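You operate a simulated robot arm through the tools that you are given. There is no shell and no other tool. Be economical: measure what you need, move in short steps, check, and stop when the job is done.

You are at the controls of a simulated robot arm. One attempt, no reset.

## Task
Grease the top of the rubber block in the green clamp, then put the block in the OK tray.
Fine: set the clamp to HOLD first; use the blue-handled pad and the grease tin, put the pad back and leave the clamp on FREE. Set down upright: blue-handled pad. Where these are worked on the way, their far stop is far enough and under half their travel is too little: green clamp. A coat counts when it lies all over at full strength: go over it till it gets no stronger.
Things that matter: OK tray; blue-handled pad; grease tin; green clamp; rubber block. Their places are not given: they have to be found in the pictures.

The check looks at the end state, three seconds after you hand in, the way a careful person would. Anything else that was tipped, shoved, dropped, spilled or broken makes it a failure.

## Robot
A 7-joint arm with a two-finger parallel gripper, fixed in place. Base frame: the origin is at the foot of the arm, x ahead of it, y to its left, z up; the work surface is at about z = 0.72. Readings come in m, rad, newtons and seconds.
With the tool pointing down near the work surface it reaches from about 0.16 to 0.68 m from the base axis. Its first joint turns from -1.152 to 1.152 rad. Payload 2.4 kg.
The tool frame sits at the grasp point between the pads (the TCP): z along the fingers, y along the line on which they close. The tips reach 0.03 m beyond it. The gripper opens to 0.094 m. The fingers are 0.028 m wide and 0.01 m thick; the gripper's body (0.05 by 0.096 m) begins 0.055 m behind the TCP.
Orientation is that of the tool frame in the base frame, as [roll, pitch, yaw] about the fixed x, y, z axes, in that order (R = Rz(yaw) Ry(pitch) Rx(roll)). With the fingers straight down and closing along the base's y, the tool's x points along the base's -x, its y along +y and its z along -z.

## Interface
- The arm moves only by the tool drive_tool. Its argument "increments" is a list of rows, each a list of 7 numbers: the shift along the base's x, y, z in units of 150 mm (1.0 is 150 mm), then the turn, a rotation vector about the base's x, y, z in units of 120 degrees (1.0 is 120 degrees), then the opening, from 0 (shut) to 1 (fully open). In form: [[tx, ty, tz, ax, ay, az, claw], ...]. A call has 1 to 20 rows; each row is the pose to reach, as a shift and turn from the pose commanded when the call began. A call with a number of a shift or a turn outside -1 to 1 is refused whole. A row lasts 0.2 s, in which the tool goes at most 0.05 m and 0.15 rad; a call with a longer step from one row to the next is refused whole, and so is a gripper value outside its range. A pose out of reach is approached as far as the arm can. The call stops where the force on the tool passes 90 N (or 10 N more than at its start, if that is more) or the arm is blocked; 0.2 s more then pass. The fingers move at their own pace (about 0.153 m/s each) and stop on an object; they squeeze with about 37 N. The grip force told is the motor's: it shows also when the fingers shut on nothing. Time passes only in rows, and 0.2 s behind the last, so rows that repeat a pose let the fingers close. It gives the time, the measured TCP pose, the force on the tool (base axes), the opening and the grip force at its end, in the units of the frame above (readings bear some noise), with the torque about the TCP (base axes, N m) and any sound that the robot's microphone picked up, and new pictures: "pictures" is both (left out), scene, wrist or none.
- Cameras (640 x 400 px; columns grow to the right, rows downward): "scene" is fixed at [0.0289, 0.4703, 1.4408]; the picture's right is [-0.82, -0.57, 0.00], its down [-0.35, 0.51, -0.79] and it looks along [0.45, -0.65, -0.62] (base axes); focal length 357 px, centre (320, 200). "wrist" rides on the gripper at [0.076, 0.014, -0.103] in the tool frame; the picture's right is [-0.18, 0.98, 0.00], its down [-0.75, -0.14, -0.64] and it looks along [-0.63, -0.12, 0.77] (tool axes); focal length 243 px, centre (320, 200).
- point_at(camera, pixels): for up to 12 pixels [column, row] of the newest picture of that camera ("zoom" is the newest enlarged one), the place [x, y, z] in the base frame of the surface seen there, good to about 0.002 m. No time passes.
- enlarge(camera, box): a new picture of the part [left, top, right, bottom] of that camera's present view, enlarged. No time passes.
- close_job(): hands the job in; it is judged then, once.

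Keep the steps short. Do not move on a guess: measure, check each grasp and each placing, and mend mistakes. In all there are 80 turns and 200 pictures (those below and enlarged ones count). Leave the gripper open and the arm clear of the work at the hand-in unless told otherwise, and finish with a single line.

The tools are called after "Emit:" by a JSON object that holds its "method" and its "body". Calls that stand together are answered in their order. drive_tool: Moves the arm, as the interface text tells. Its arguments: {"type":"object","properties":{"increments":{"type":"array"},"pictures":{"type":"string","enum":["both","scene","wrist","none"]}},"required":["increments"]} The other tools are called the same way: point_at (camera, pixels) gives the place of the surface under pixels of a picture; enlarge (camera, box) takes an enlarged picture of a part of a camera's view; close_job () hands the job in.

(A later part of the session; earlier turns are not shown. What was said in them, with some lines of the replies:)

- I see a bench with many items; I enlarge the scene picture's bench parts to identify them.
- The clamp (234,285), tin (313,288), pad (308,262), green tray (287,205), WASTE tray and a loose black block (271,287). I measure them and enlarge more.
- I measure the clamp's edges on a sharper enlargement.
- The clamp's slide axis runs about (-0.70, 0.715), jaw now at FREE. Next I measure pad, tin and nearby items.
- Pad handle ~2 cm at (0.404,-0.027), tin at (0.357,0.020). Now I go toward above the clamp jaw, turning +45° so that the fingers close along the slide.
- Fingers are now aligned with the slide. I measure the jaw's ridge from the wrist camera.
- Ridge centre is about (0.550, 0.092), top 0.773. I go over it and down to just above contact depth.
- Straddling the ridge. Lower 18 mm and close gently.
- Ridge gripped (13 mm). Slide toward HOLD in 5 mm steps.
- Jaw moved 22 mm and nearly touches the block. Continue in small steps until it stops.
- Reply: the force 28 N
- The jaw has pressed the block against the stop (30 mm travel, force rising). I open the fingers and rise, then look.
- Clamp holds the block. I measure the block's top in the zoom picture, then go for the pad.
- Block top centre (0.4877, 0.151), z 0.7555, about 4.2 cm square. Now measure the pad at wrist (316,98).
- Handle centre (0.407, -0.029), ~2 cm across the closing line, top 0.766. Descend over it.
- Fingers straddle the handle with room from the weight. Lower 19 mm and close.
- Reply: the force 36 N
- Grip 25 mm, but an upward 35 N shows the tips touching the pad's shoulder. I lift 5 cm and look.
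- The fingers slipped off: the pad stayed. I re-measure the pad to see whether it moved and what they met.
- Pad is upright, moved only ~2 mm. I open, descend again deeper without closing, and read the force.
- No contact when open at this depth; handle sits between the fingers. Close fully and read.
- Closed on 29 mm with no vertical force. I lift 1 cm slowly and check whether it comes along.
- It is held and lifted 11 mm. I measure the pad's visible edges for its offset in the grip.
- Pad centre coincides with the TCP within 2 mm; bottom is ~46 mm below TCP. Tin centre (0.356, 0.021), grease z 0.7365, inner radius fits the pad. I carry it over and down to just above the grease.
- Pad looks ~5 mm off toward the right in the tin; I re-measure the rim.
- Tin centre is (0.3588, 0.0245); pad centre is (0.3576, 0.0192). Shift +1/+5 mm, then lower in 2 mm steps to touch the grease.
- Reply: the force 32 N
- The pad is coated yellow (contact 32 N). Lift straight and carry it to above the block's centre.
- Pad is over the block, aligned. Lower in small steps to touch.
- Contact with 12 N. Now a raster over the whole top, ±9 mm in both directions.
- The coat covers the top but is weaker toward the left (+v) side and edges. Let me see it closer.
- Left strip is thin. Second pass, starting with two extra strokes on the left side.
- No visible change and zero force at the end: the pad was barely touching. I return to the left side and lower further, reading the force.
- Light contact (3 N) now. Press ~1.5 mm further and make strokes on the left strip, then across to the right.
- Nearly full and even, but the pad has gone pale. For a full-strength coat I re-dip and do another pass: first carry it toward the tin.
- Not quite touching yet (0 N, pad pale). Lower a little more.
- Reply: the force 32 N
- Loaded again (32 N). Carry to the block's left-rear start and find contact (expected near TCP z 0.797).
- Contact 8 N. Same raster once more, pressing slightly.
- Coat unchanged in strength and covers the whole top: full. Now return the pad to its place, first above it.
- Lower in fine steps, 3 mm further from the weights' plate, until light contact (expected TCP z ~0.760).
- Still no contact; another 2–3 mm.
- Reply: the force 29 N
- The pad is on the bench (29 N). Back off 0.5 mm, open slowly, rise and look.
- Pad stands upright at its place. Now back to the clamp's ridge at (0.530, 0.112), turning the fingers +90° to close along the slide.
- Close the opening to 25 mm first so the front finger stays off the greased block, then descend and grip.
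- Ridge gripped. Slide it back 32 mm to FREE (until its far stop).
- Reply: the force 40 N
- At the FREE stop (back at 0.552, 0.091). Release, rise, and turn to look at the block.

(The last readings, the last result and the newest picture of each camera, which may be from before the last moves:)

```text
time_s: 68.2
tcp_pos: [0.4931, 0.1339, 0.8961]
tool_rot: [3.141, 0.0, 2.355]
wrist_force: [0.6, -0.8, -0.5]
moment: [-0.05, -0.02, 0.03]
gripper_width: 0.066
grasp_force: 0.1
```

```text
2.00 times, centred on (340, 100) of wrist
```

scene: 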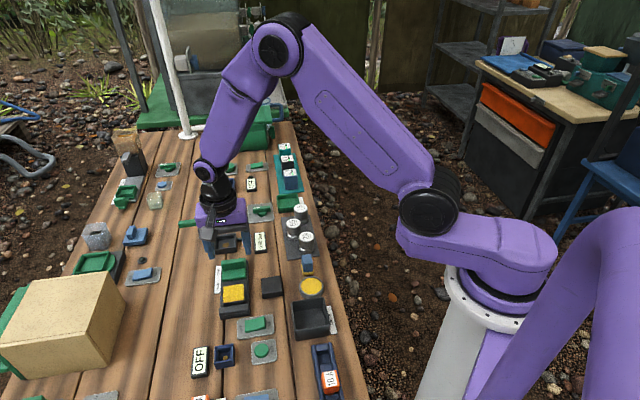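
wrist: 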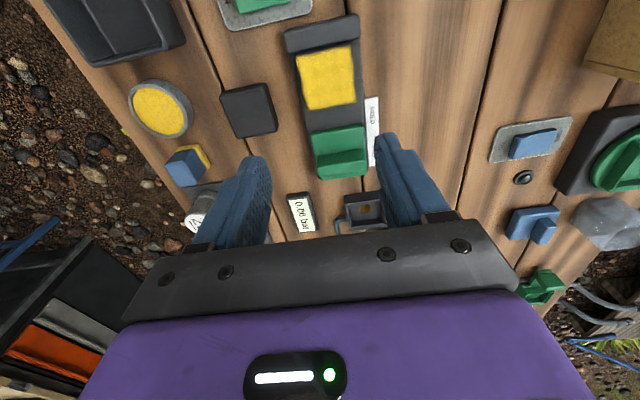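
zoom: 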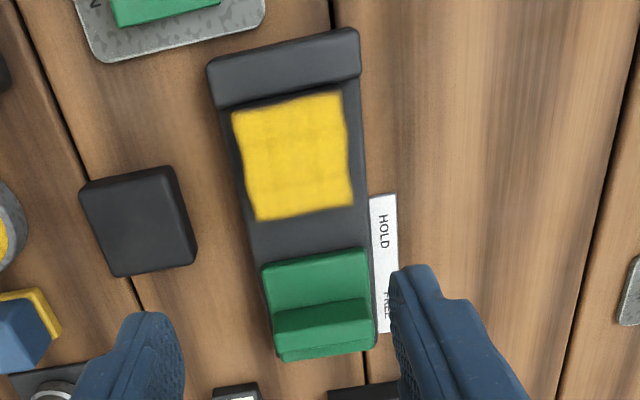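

Clamp is on FREE. Measure the block and bed for the side grip.

Emit:
{"method": "point_at", "body": {"camera": "zoom", "pixels": [[238, 117], [335, 98], [346, 198], [260, 214], [295, 155], [236, 165], [352, 150], [362, 145], [225, 150], [300, 235], [246, 205]]}}

Emit:
{"method": "point_at", "body": {"camera": "scene", "pixels": [[284, 204], [290, 204], [287, 199], [279, 209], [297, 207], [280, 197], [293, 196], [300, 200]]}}

Emit:
{"method": "enlarge", "body": {"camera": "scene", "box": [265, 180, 325, 230]}}

```text
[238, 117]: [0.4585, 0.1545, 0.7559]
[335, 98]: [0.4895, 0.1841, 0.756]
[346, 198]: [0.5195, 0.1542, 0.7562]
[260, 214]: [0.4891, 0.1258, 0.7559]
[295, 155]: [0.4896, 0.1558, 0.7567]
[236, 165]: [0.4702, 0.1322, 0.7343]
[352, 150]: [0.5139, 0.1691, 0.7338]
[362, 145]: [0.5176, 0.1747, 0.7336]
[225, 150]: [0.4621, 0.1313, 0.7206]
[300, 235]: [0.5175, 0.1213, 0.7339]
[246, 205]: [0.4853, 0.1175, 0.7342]
```

```text
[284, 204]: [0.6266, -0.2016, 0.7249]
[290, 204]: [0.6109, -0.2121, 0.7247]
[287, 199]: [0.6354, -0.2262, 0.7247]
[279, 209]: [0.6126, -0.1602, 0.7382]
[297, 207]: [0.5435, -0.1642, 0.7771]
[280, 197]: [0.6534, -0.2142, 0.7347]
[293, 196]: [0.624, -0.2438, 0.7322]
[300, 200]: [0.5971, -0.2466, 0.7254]
```

```text
8.00 times, centred on (295, 205) of scene
```

zoom: 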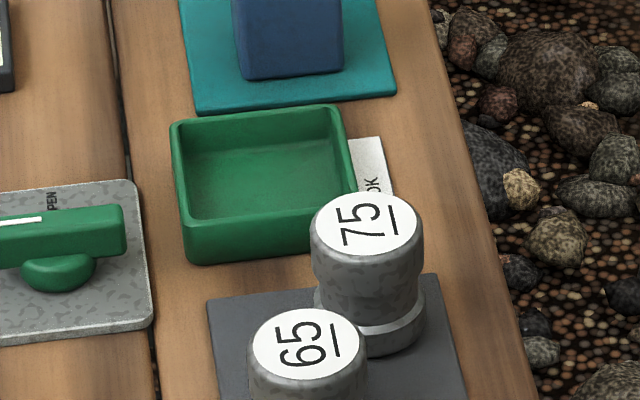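

OK label seen. Measure the tray's rim and inner floor.

Emit:
{"method": "point_at", "body": {"camera": "zoom", "pixels": [[176, 126], [340, 109], [187, 228], [300, 215], [352, 185], [195, 160], [330, 145], [200, 212], [300, 203], [255, 175], [367, 225], [345, 320]]}}

```text
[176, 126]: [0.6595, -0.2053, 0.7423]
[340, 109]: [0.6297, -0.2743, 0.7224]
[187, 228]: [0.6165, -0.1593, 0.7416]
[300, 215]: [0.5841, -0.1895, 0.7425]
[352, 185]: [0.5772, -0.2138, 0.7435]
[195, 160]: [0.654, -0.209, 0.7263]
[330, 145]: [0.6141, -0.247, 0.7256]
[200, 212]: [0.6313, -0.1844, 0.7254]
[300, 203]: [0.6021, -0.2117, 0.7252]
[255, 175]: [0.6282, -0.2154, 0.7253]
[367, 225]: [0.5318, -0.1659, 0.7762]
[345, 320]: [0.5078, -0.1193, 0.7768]
```

Block centre (0.489, 0.155), tray centre about (0.616, -0.206), inner ~56 mm, rim z 0.7425. Because fingers don't fit beside the block inside the tray, I grip only the upper ~6–7 mm of its sides. Descend around the block.

Emit:
{"method": "drive_tool", "body": {"increments": [[-0.025, 0.14, -0.1, 0, 0, 0, 0.7], [-0.025, 0.14, -0.35, 0, 0, 0, 0.7], [-0.025, 0.14, -0.58, 0, 0, 0, 0.7], [-0.025, 0.14, -0.7, 0, 0, 0, 0.7], [-0.025, 0.14, -0.78, 0, 0, 0, 0.7], [-0.025, 0.14, -0.78, 0, 0, 0, 0.7]]}}

Emit:
{"method": "enlarge", "body": {"camera": "scene", "box": [205, 245, 275, 315]}}

Emit:
{"method": "enlarge", "body": {"camera": "wrist", "box": [220, 60, 420, 220]}}

```text
time_s: 69.6
tcp_pos: [0.4886, 0.1557, 0.7791]
tool_rot: [3.14, 0.0, 2.359]
wrist_force: [-1.0, -0.6, 0.4]
moment: [-0.03, 0.01, -0.01]
gripper_width: 0.0656
grasp_force: 0.1
```

scene: 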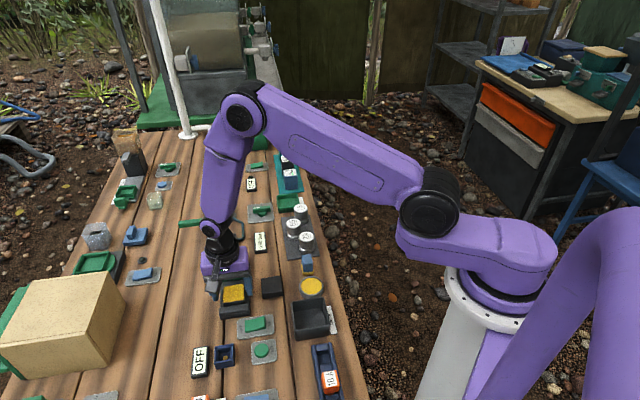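
wrist: 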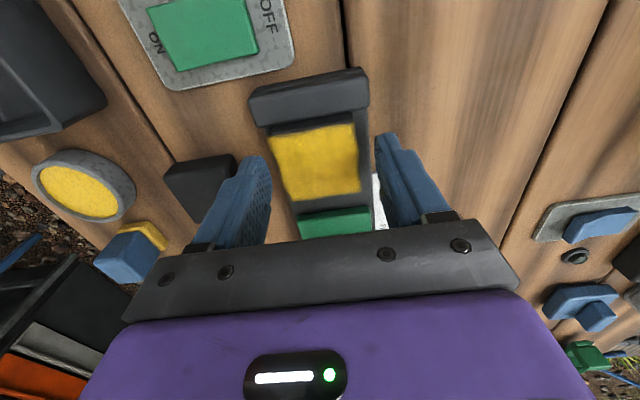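

```text
5.71 times, centred on (240, 280) of scene
```

zoom: 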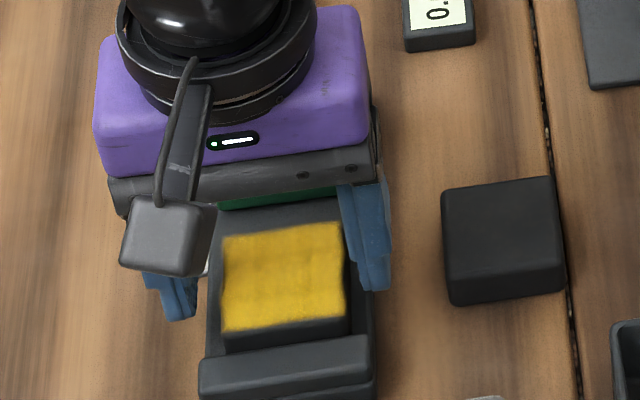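

```text
2.50 times, centred on (320, 140) of wrist
```

zoom: 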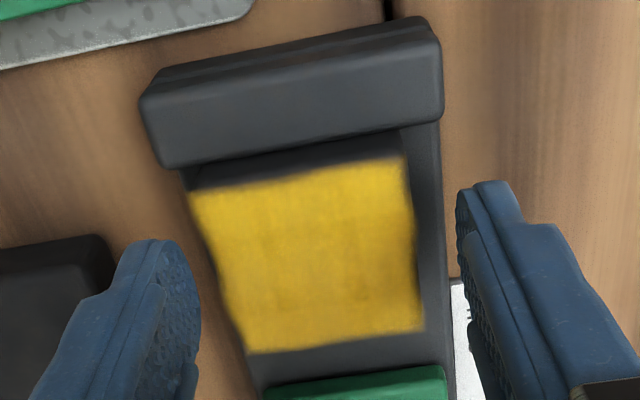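

Fingers straddle the block on both sides. Close.

Emit:
{"method": "drive_tool", "body": {"increments": [[0, 0, 0, 0, 0, 0, 0.55], [0, 0, 0, 0, 0, 0, 0.45], [0, 0, 0, 0, 0, 0, 0.35], [0, 0, 0, 0, 0, 0, 0.3], [0, 0, 0, 0, 0, 0, 0.3]], "pictures": "none"}}

Emit:
{"method": "drive_tool", "body": {"increments": [[0, 0, 0.02, 0, 0, 0, 0.3], [0, 0, 0.05, 0, 0, 0, 0.3], [0, 0, 0.1, 0, 0, 0, 0.3], [0, 0, 0.1, 0, 0, 0, 0.3]]}}

Emit:
{"method": "enlarge", "body": {"camera": "scene", "box": [205, 245, 275, 315]}}

```text
time_s: 70.8
tcp_pos: [0.489, 0.1553, 0.7793]
tool_rot: [-3.141, 0.001, 2.357]
wrist_force: [0.3, -0.3, 0.0]
moment: [0.0, -0.03, 0.01]
gripper_width: 0.0488
grasp_force: 36.9
```

```text
time_s: 71.8
tcp_pos: [0.4892, 0.1554, 0.7944]
tool_rot: [-3.141, 0.0, 2.357]
wrist_force: [0.3, 1.1, -0.6]
moment: [0.02, -0.02, -0.01]
gripper_width: 0.049
grasp_force: 37.1
```

scene: 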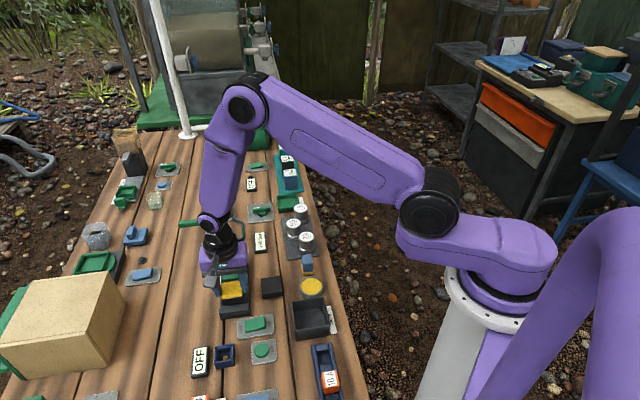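
wrist: 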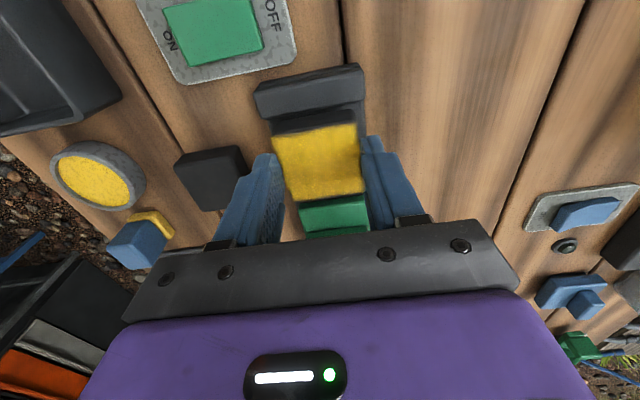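

```text
5.71 times, centred on (240, 280) of scene
```

zoom: 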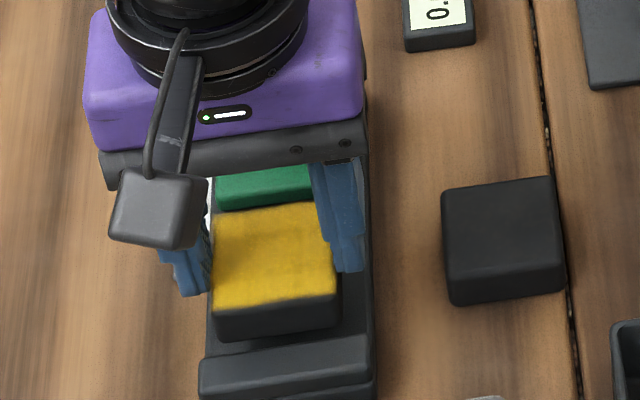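

The block lifts with the gripper (49 mm). Rise and carry it toward the tray.

Emit:
{"method": "drive_tool", "body": {"increments": [[0, 0, 0.25, 0, 0, 0, 0.3], [0, 0, 0.5, 0, 0, 0, 0.3], [0, 0, 0.7, 0, 0, 0, 0.3], [0.08, -0.25, 0.7, 0, 0, 0, 0.3], [0.16, -0.5, 0.7, 0, 0, 0, 0.3], [0.24, -0.75, 0.7, 0, 0, 0, 0.3], [0.32, -1, 0.7, 0, 0, 0, 0.3]], "pictures": "none"}}

Emit:
{"method": "drive_tool", "body": {"increments": [[0.1, -0.25, 0, 0, 0, 0, 0.3], [0.2, -0.5, 0, 0, 0, 0, 0.3], [0.3, -0.75, 0, 0, 0, 0, 0.3], [0.4, -1, 0, 0, 0, 0, 0.3], [0.4, -1, 0, 0, 0, 0, 0.3]]}}

```text
time_s: 73.4
tcp_pos: [0.5373, 0.0062, 0.899]
tool_rot: [3.141, 0.0, 2.358]
wrist_force: [-0.7, 0.3, 0.4]
moment: [0.02, 0.03, -0.02]
gripper_width: 0.0488
grasp_force: 36.5
```

```text
time_s: 74.6
tcp_pos: [0.5963, -0.1455, 0.8978]
tool_rot: [3.141, 0.0, 2.358]
wrist_force: [0.0, 0.1, 0.2]
moment: [0.03, 0.01, -0.01]
gripper_width: 0.0489
grasp_force: 37.0
```

scene: 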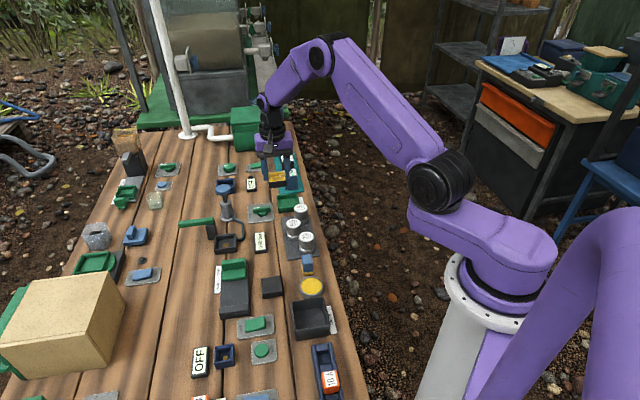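
wrist: 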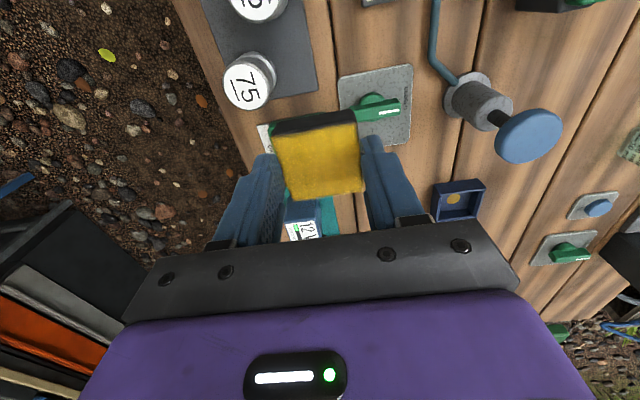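

Tray is unobstructed in the scene now. Measure its rim precisely and the block's offset in the grip.

Emit:
{"method": "enlarge", "body": {"camera": "scene", "box": [270, 188, 310, 218]}}

Emit:
{"method": "point_at", "body": {"camera": "wrist", "pixels": [[279, 136], [354, 125], [361, 188], [292, 197], [318, 160]]}}

```text
13.33 times, centred on (290, 203) of scene
```

zoom: 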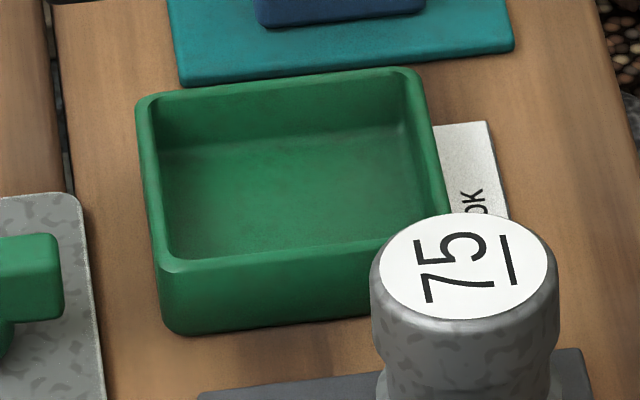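

```text
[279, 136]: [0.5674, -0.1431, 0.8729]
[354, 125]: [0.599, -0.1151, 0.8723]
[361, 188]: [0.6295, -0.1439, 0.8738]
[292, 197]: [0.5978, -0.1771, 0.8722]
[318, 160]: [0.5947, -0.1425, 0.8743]
```

Emit:
{"method": "point_at", "body": {"camera": "zoom", "pixels": [[145, 100], [152, 180], [166, 262], [180, 270], [280, 258], [360, 246], [280, 84], [412, 72], [428, 130], [440, 190], [165, 130], [400, 120]]}}

Emit:
{"method": "point_at", "body": {"camera": "zoom", "pixels": [[175, 160], [175, 250], [398, 140], [425, 200], [370, 235], [280, 200], [280, 240]]}}

```text
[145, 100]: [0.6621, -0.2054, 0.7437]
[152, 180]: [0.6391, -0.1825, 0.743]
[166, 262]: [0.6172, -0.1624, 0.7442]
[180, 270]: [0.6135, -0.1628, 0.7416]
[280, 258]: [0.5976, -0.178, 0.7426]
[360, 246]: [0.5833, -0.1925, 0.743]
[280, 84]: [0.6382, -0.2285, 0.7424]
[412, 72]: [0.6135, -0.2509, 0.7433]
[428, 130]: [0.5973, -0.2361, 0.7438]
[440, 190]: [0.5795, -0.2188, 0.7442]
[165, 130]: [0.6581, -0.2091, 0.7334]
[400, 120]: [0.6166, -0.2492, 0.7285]
```

```text
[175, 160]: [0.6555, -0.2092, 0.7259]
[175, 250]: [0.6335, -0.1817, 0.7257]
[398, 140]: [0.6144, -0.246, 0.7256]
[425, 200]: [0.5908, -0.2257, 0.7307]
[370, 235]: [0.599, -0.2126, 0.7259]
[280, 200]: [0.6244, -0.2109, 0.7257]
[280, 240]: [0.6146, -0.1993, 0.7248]
```

Tray centre (0.6148, -0.2059); block nearly centred in grip. Move above and descend to just over the rim.

Emit:
{"method": "drive_tool", "body": {"increments": [[0.058, -0.2, 0, 0, 0, 0, 0.3], [0.116, -0.405, 0, 0, 0, 0, 0.3], [0.116, -0.405, -0.2, 0, 0, 0, 0.3], [0.116, -0.405, -0.4, 0, 0, 0, 0.3], [0.116, -0.405, -0.6, 0, 0, 0, 0.3], [0.116, -0.405, -0.68, 0, 0, 0, 0.3], [0.116, -0.405, -0.68, 0, 0, 0, 0.3]]}}

Emit:
{"method": "enlarge", "body": {"camera": "scene", "box": [265, 170, 325, 220]}}

Emit:
{"method": "enlarge", "body": {"camera": "wrist", "box": [220, 60, 420, 240]}}

```text
time_s: 76.2
tcp_pos: [0.6138, -0.2047, 0.7986]
tool_rot: [3.14, 0.002, 2.357]
wrist_force: [-0.1, 1.0, -0.9]
moment: [-0.01, 0.03, 0.0]
gripper_width: 0.049
grasp_force: 36.8
```

scene: 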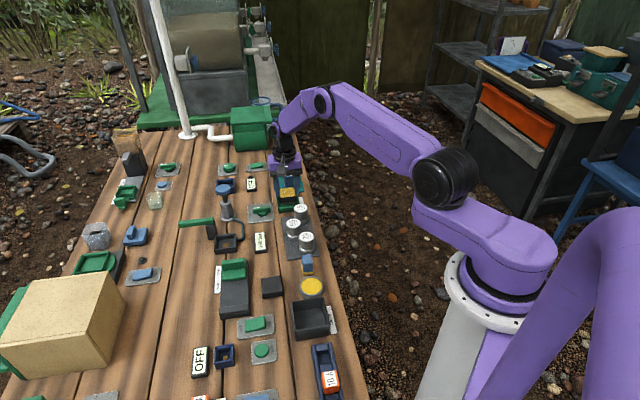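
wrist: 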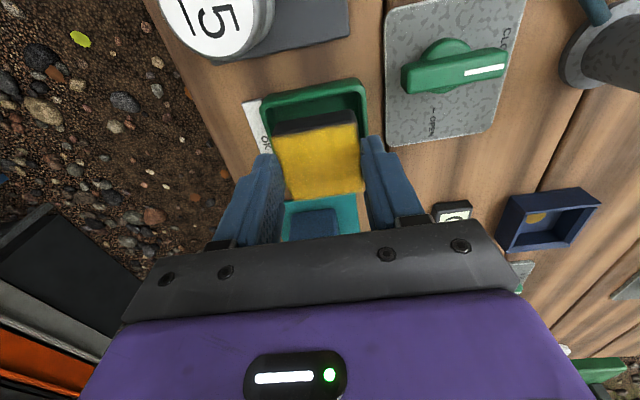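

```text
8.00 times, centred on (295, 195) of scene
```

zoom: 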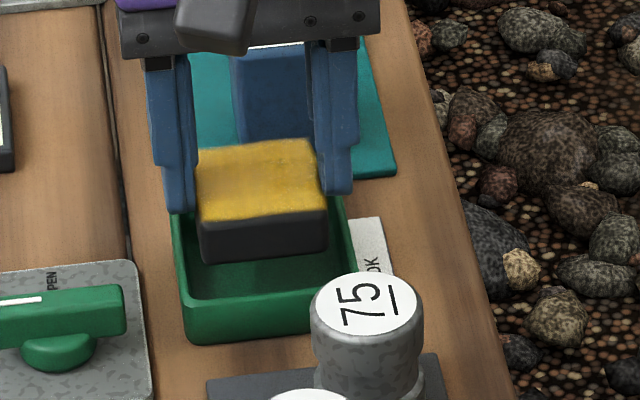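

```text
2.22 times, centred on (320, 150) of wrist
```

zoom: 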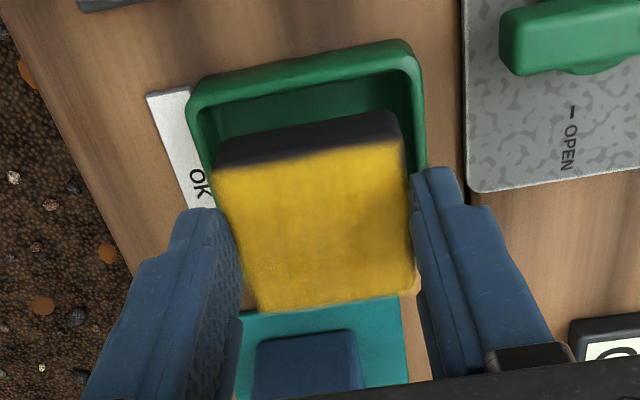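

Check lateral alignment of block vs tray before lowering.

Emit:
{"method": "point_at", "body": {"camera": "zoom", "pixels": [[206, 255], [322, 243], [202, 220], [322, 208], [200, 155], [310, 142], [260, 250]]}}

```text
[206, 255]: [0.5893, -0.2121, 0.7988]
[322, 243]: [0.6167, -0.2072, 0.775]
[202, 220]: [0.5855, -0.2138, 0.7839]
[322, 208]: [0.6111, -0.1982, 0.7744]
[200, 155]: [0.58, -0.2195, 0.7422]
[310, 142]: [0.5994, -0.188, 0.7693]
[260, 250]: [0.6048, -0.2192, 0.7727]
```

Emit:
{"method": "point_at", "body": {"camera": "zoom", "pixels": [[222, 172], [398, 147], [408, 285], [262, 305], [195, 100], [415, 60], [305, 60], [200, 140], [420, 110]]}}

```text
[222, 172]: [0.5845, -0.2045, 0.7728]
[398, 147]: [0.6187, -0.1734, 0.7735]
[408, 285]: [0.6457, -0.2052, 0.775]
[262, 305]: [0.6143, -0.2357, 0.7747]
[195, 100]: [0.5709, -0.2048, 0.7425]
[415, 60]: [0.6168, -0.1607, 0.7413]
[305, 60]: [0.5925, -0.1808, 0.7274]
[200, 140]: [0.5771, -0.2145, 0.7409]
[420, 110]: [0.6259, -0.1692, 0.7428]
```

Block centre (0.616,-0.205) vs tray (0.615,-0.206): within 1.5 mm. Nudge and lower to just above the rim limit.

Emit:
{"method": "drive_tool", "body": {"increments": [[-0.006, -0.006, -0.06, 0, 0, 0, 0.3], [-0.006, -0.006, -0.12, 0, 0, 0, 0.3], [-0.006, -0.006, -0.15, 0, 0, 0, 0.3], [-0.006, -0.006, -0.16, 0, 0, 0, 0.3], [-0.006, -0.006, -0.16, 0, 0, 0, 0.3]]}}

Emit:
{"method": "enlarge", "body": {"camera": "scene", "box": [265, 170, 325, 220]}}

```text
time_s: 77.4
tcp_pos: [0.6134, -0.2064, 0.7741]
tool_rot: [3.141, 0.001, 2.359]
wrist_force: [0.1, -1.0, -1.4]
moment: [-0.01, 0.01, -0.04]
gripper_width: 0.0489
grasp_force: 36.8
```

scene: 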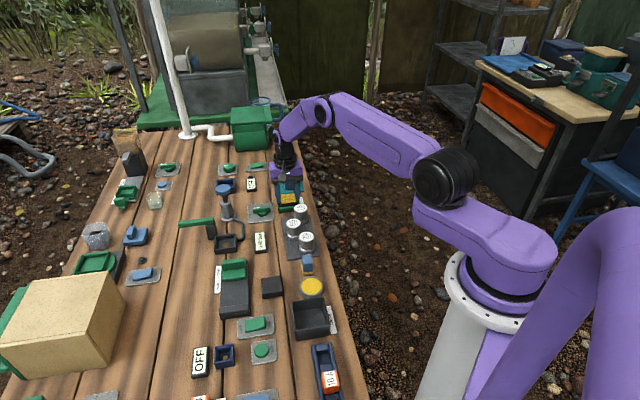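
wrist: 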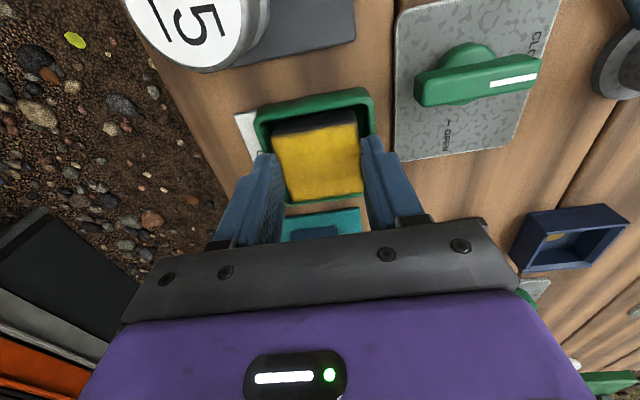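

```text
8.00 times, centred on (295, 195) of scene
```

zoom: 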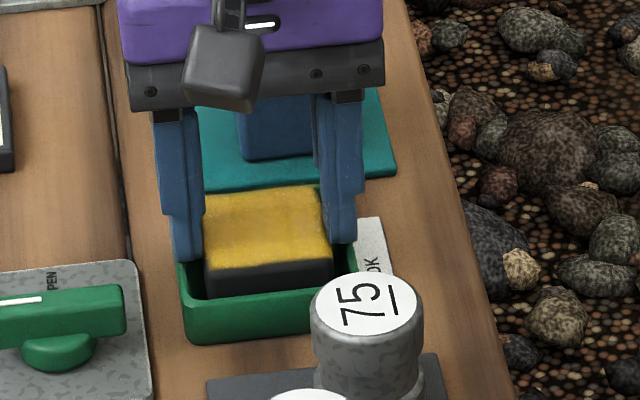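

Block is inside the tray walls, ~3 mm over the floor. Lower another 1 mm, then open and rise.

Emit:
{"method": "drive_tool", "body": {"increments": [[0, 0, -0.006, 0, 0, 0, 0.3], [0, 0, -0.006, 0, 0, 0, 0.3]], "pictures": "none"}}

Emit:
{"method": "drive_tool", "body": {"increments": [[0, 0, 0, 0, 0, 0, 0.54], [0, 0, 0.0, 0, 0, 0, 0.58], [0, 0, 0.0, 0, 0, 0, 0.65], [0, 0, 0.1, 0, 0, 0, 0.65], [0, 0, 0.4, 0, 0, 0, 0.65], [0, 0, 0.7, 0, 0, 0, 0.65], [-0.25, 0, 0.9, 0, 0, 0, 0.65], [-0.5, 0, 1, 0, 0, 0, 0.65], [-0.75, 0, 1, 0, 0, 0, 0.65], [-1, 0.1, 1, 0, 0, 0, 0.65]]}}

Emit:
{"method": "enlarge", "body": {"camera": "scene", "box": [265, 170, 325, 220]}}

```text
time_s: 78.0
tcp_pos: [0.6131, -0.2054, 0.7746]
tool_rot: [3.14, 0.0, 2.359]
wrist_force: [0.5, -0.6, -1.5]
moment: [-0.02, -0.01, 0.02]
gripper_width: 0.049
grasp_force: 36.9
```

```text
time_s: 80.2
tcp_pos: [0.46, -0.1905, 0.9227]
tool_rot: [3.139, 0.002, 2.358]
wrist_force: [0.3, 0.2, -1.1]
moment: [0.03, 0.01, -0.02]
gripper_width: 0.0614
grasp_force: 0.0
```

scene: 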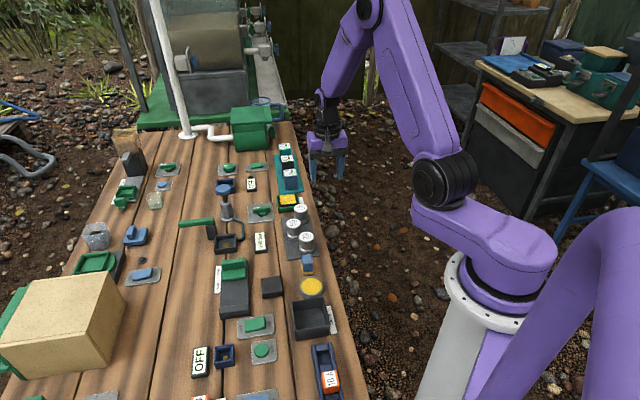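
wrist: 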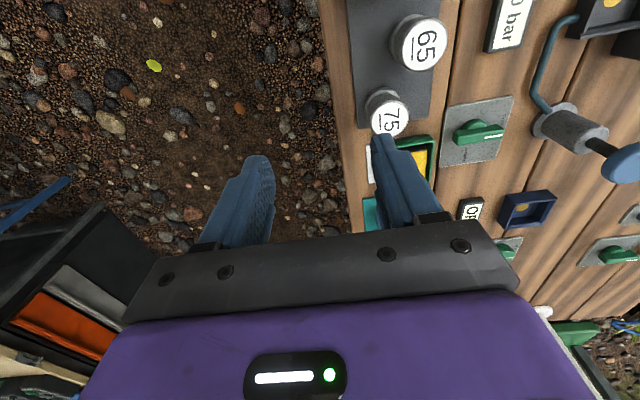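

```text
8.00 times, centred on (295, 195) of scene
```

zoom: 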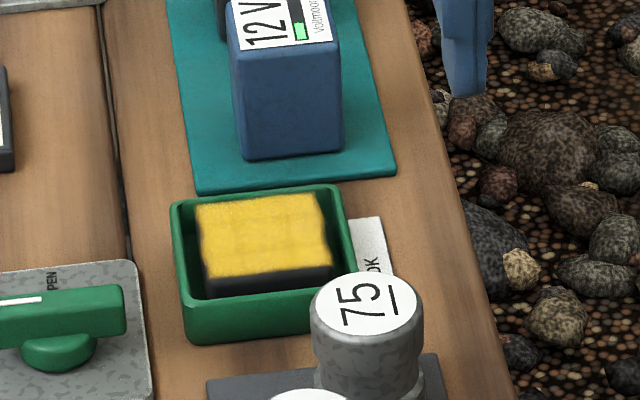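

Block lies in the OK tray. Check that it is flat, and verify the rest of the bench.

Emit:
{"method": "point_at", "body": {"camera": "zoom", "pixels": [[205, 210], [312, 198], [325, 258], [212, 270], [262, 235]]}}

Emit:
{"method": "enlarge", "body": {"camera": "scene", "box": [200, 230, 350, 340]}}

Emit:
{"method": "enlarge", "body": {"camera": "scene", "box": [280, 190, 300, 210]}}

```text
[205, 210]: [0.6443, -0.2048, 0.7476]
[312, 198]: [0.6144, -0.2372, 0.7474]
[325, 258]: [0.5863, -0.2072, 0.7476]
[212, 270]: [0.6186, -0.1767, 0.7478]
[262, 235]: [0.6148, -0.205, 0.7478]
```

```text
3.64 times, centred on (275, 285) of scene
```

zoom: 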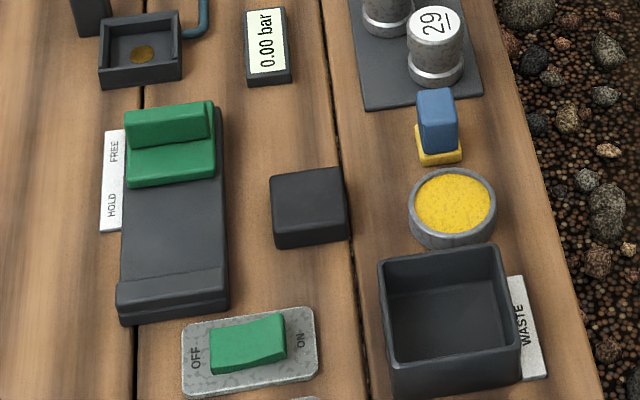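

```text
16.00 times, centred on (290, 200) of scene
```

zoom: 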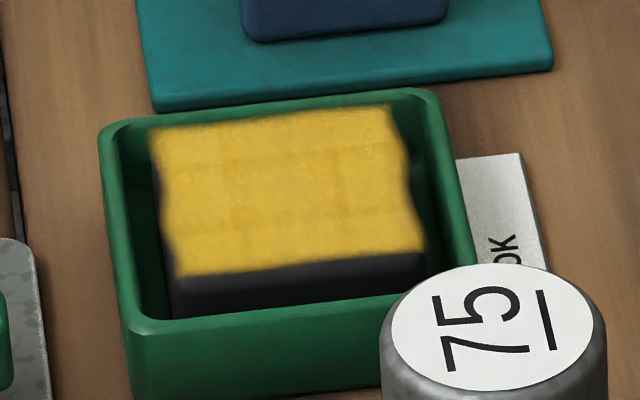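

The block is flat (z 0.7475 at every point I measured) and evenly coated. The clamp is on FREE, the pad is upright at its place, and nothing else looks disturbed. The arm is clear with the gripper open, so I hand in.

Emit:
{"method": "close_job", "body": {}}

```text
The job is handed in.
```

The rubber block is greased all over its top and lies flat in the OK tray; the pad is back upright about 4 mm from its original spot, the clamp is on FREE, and the job is handed in.
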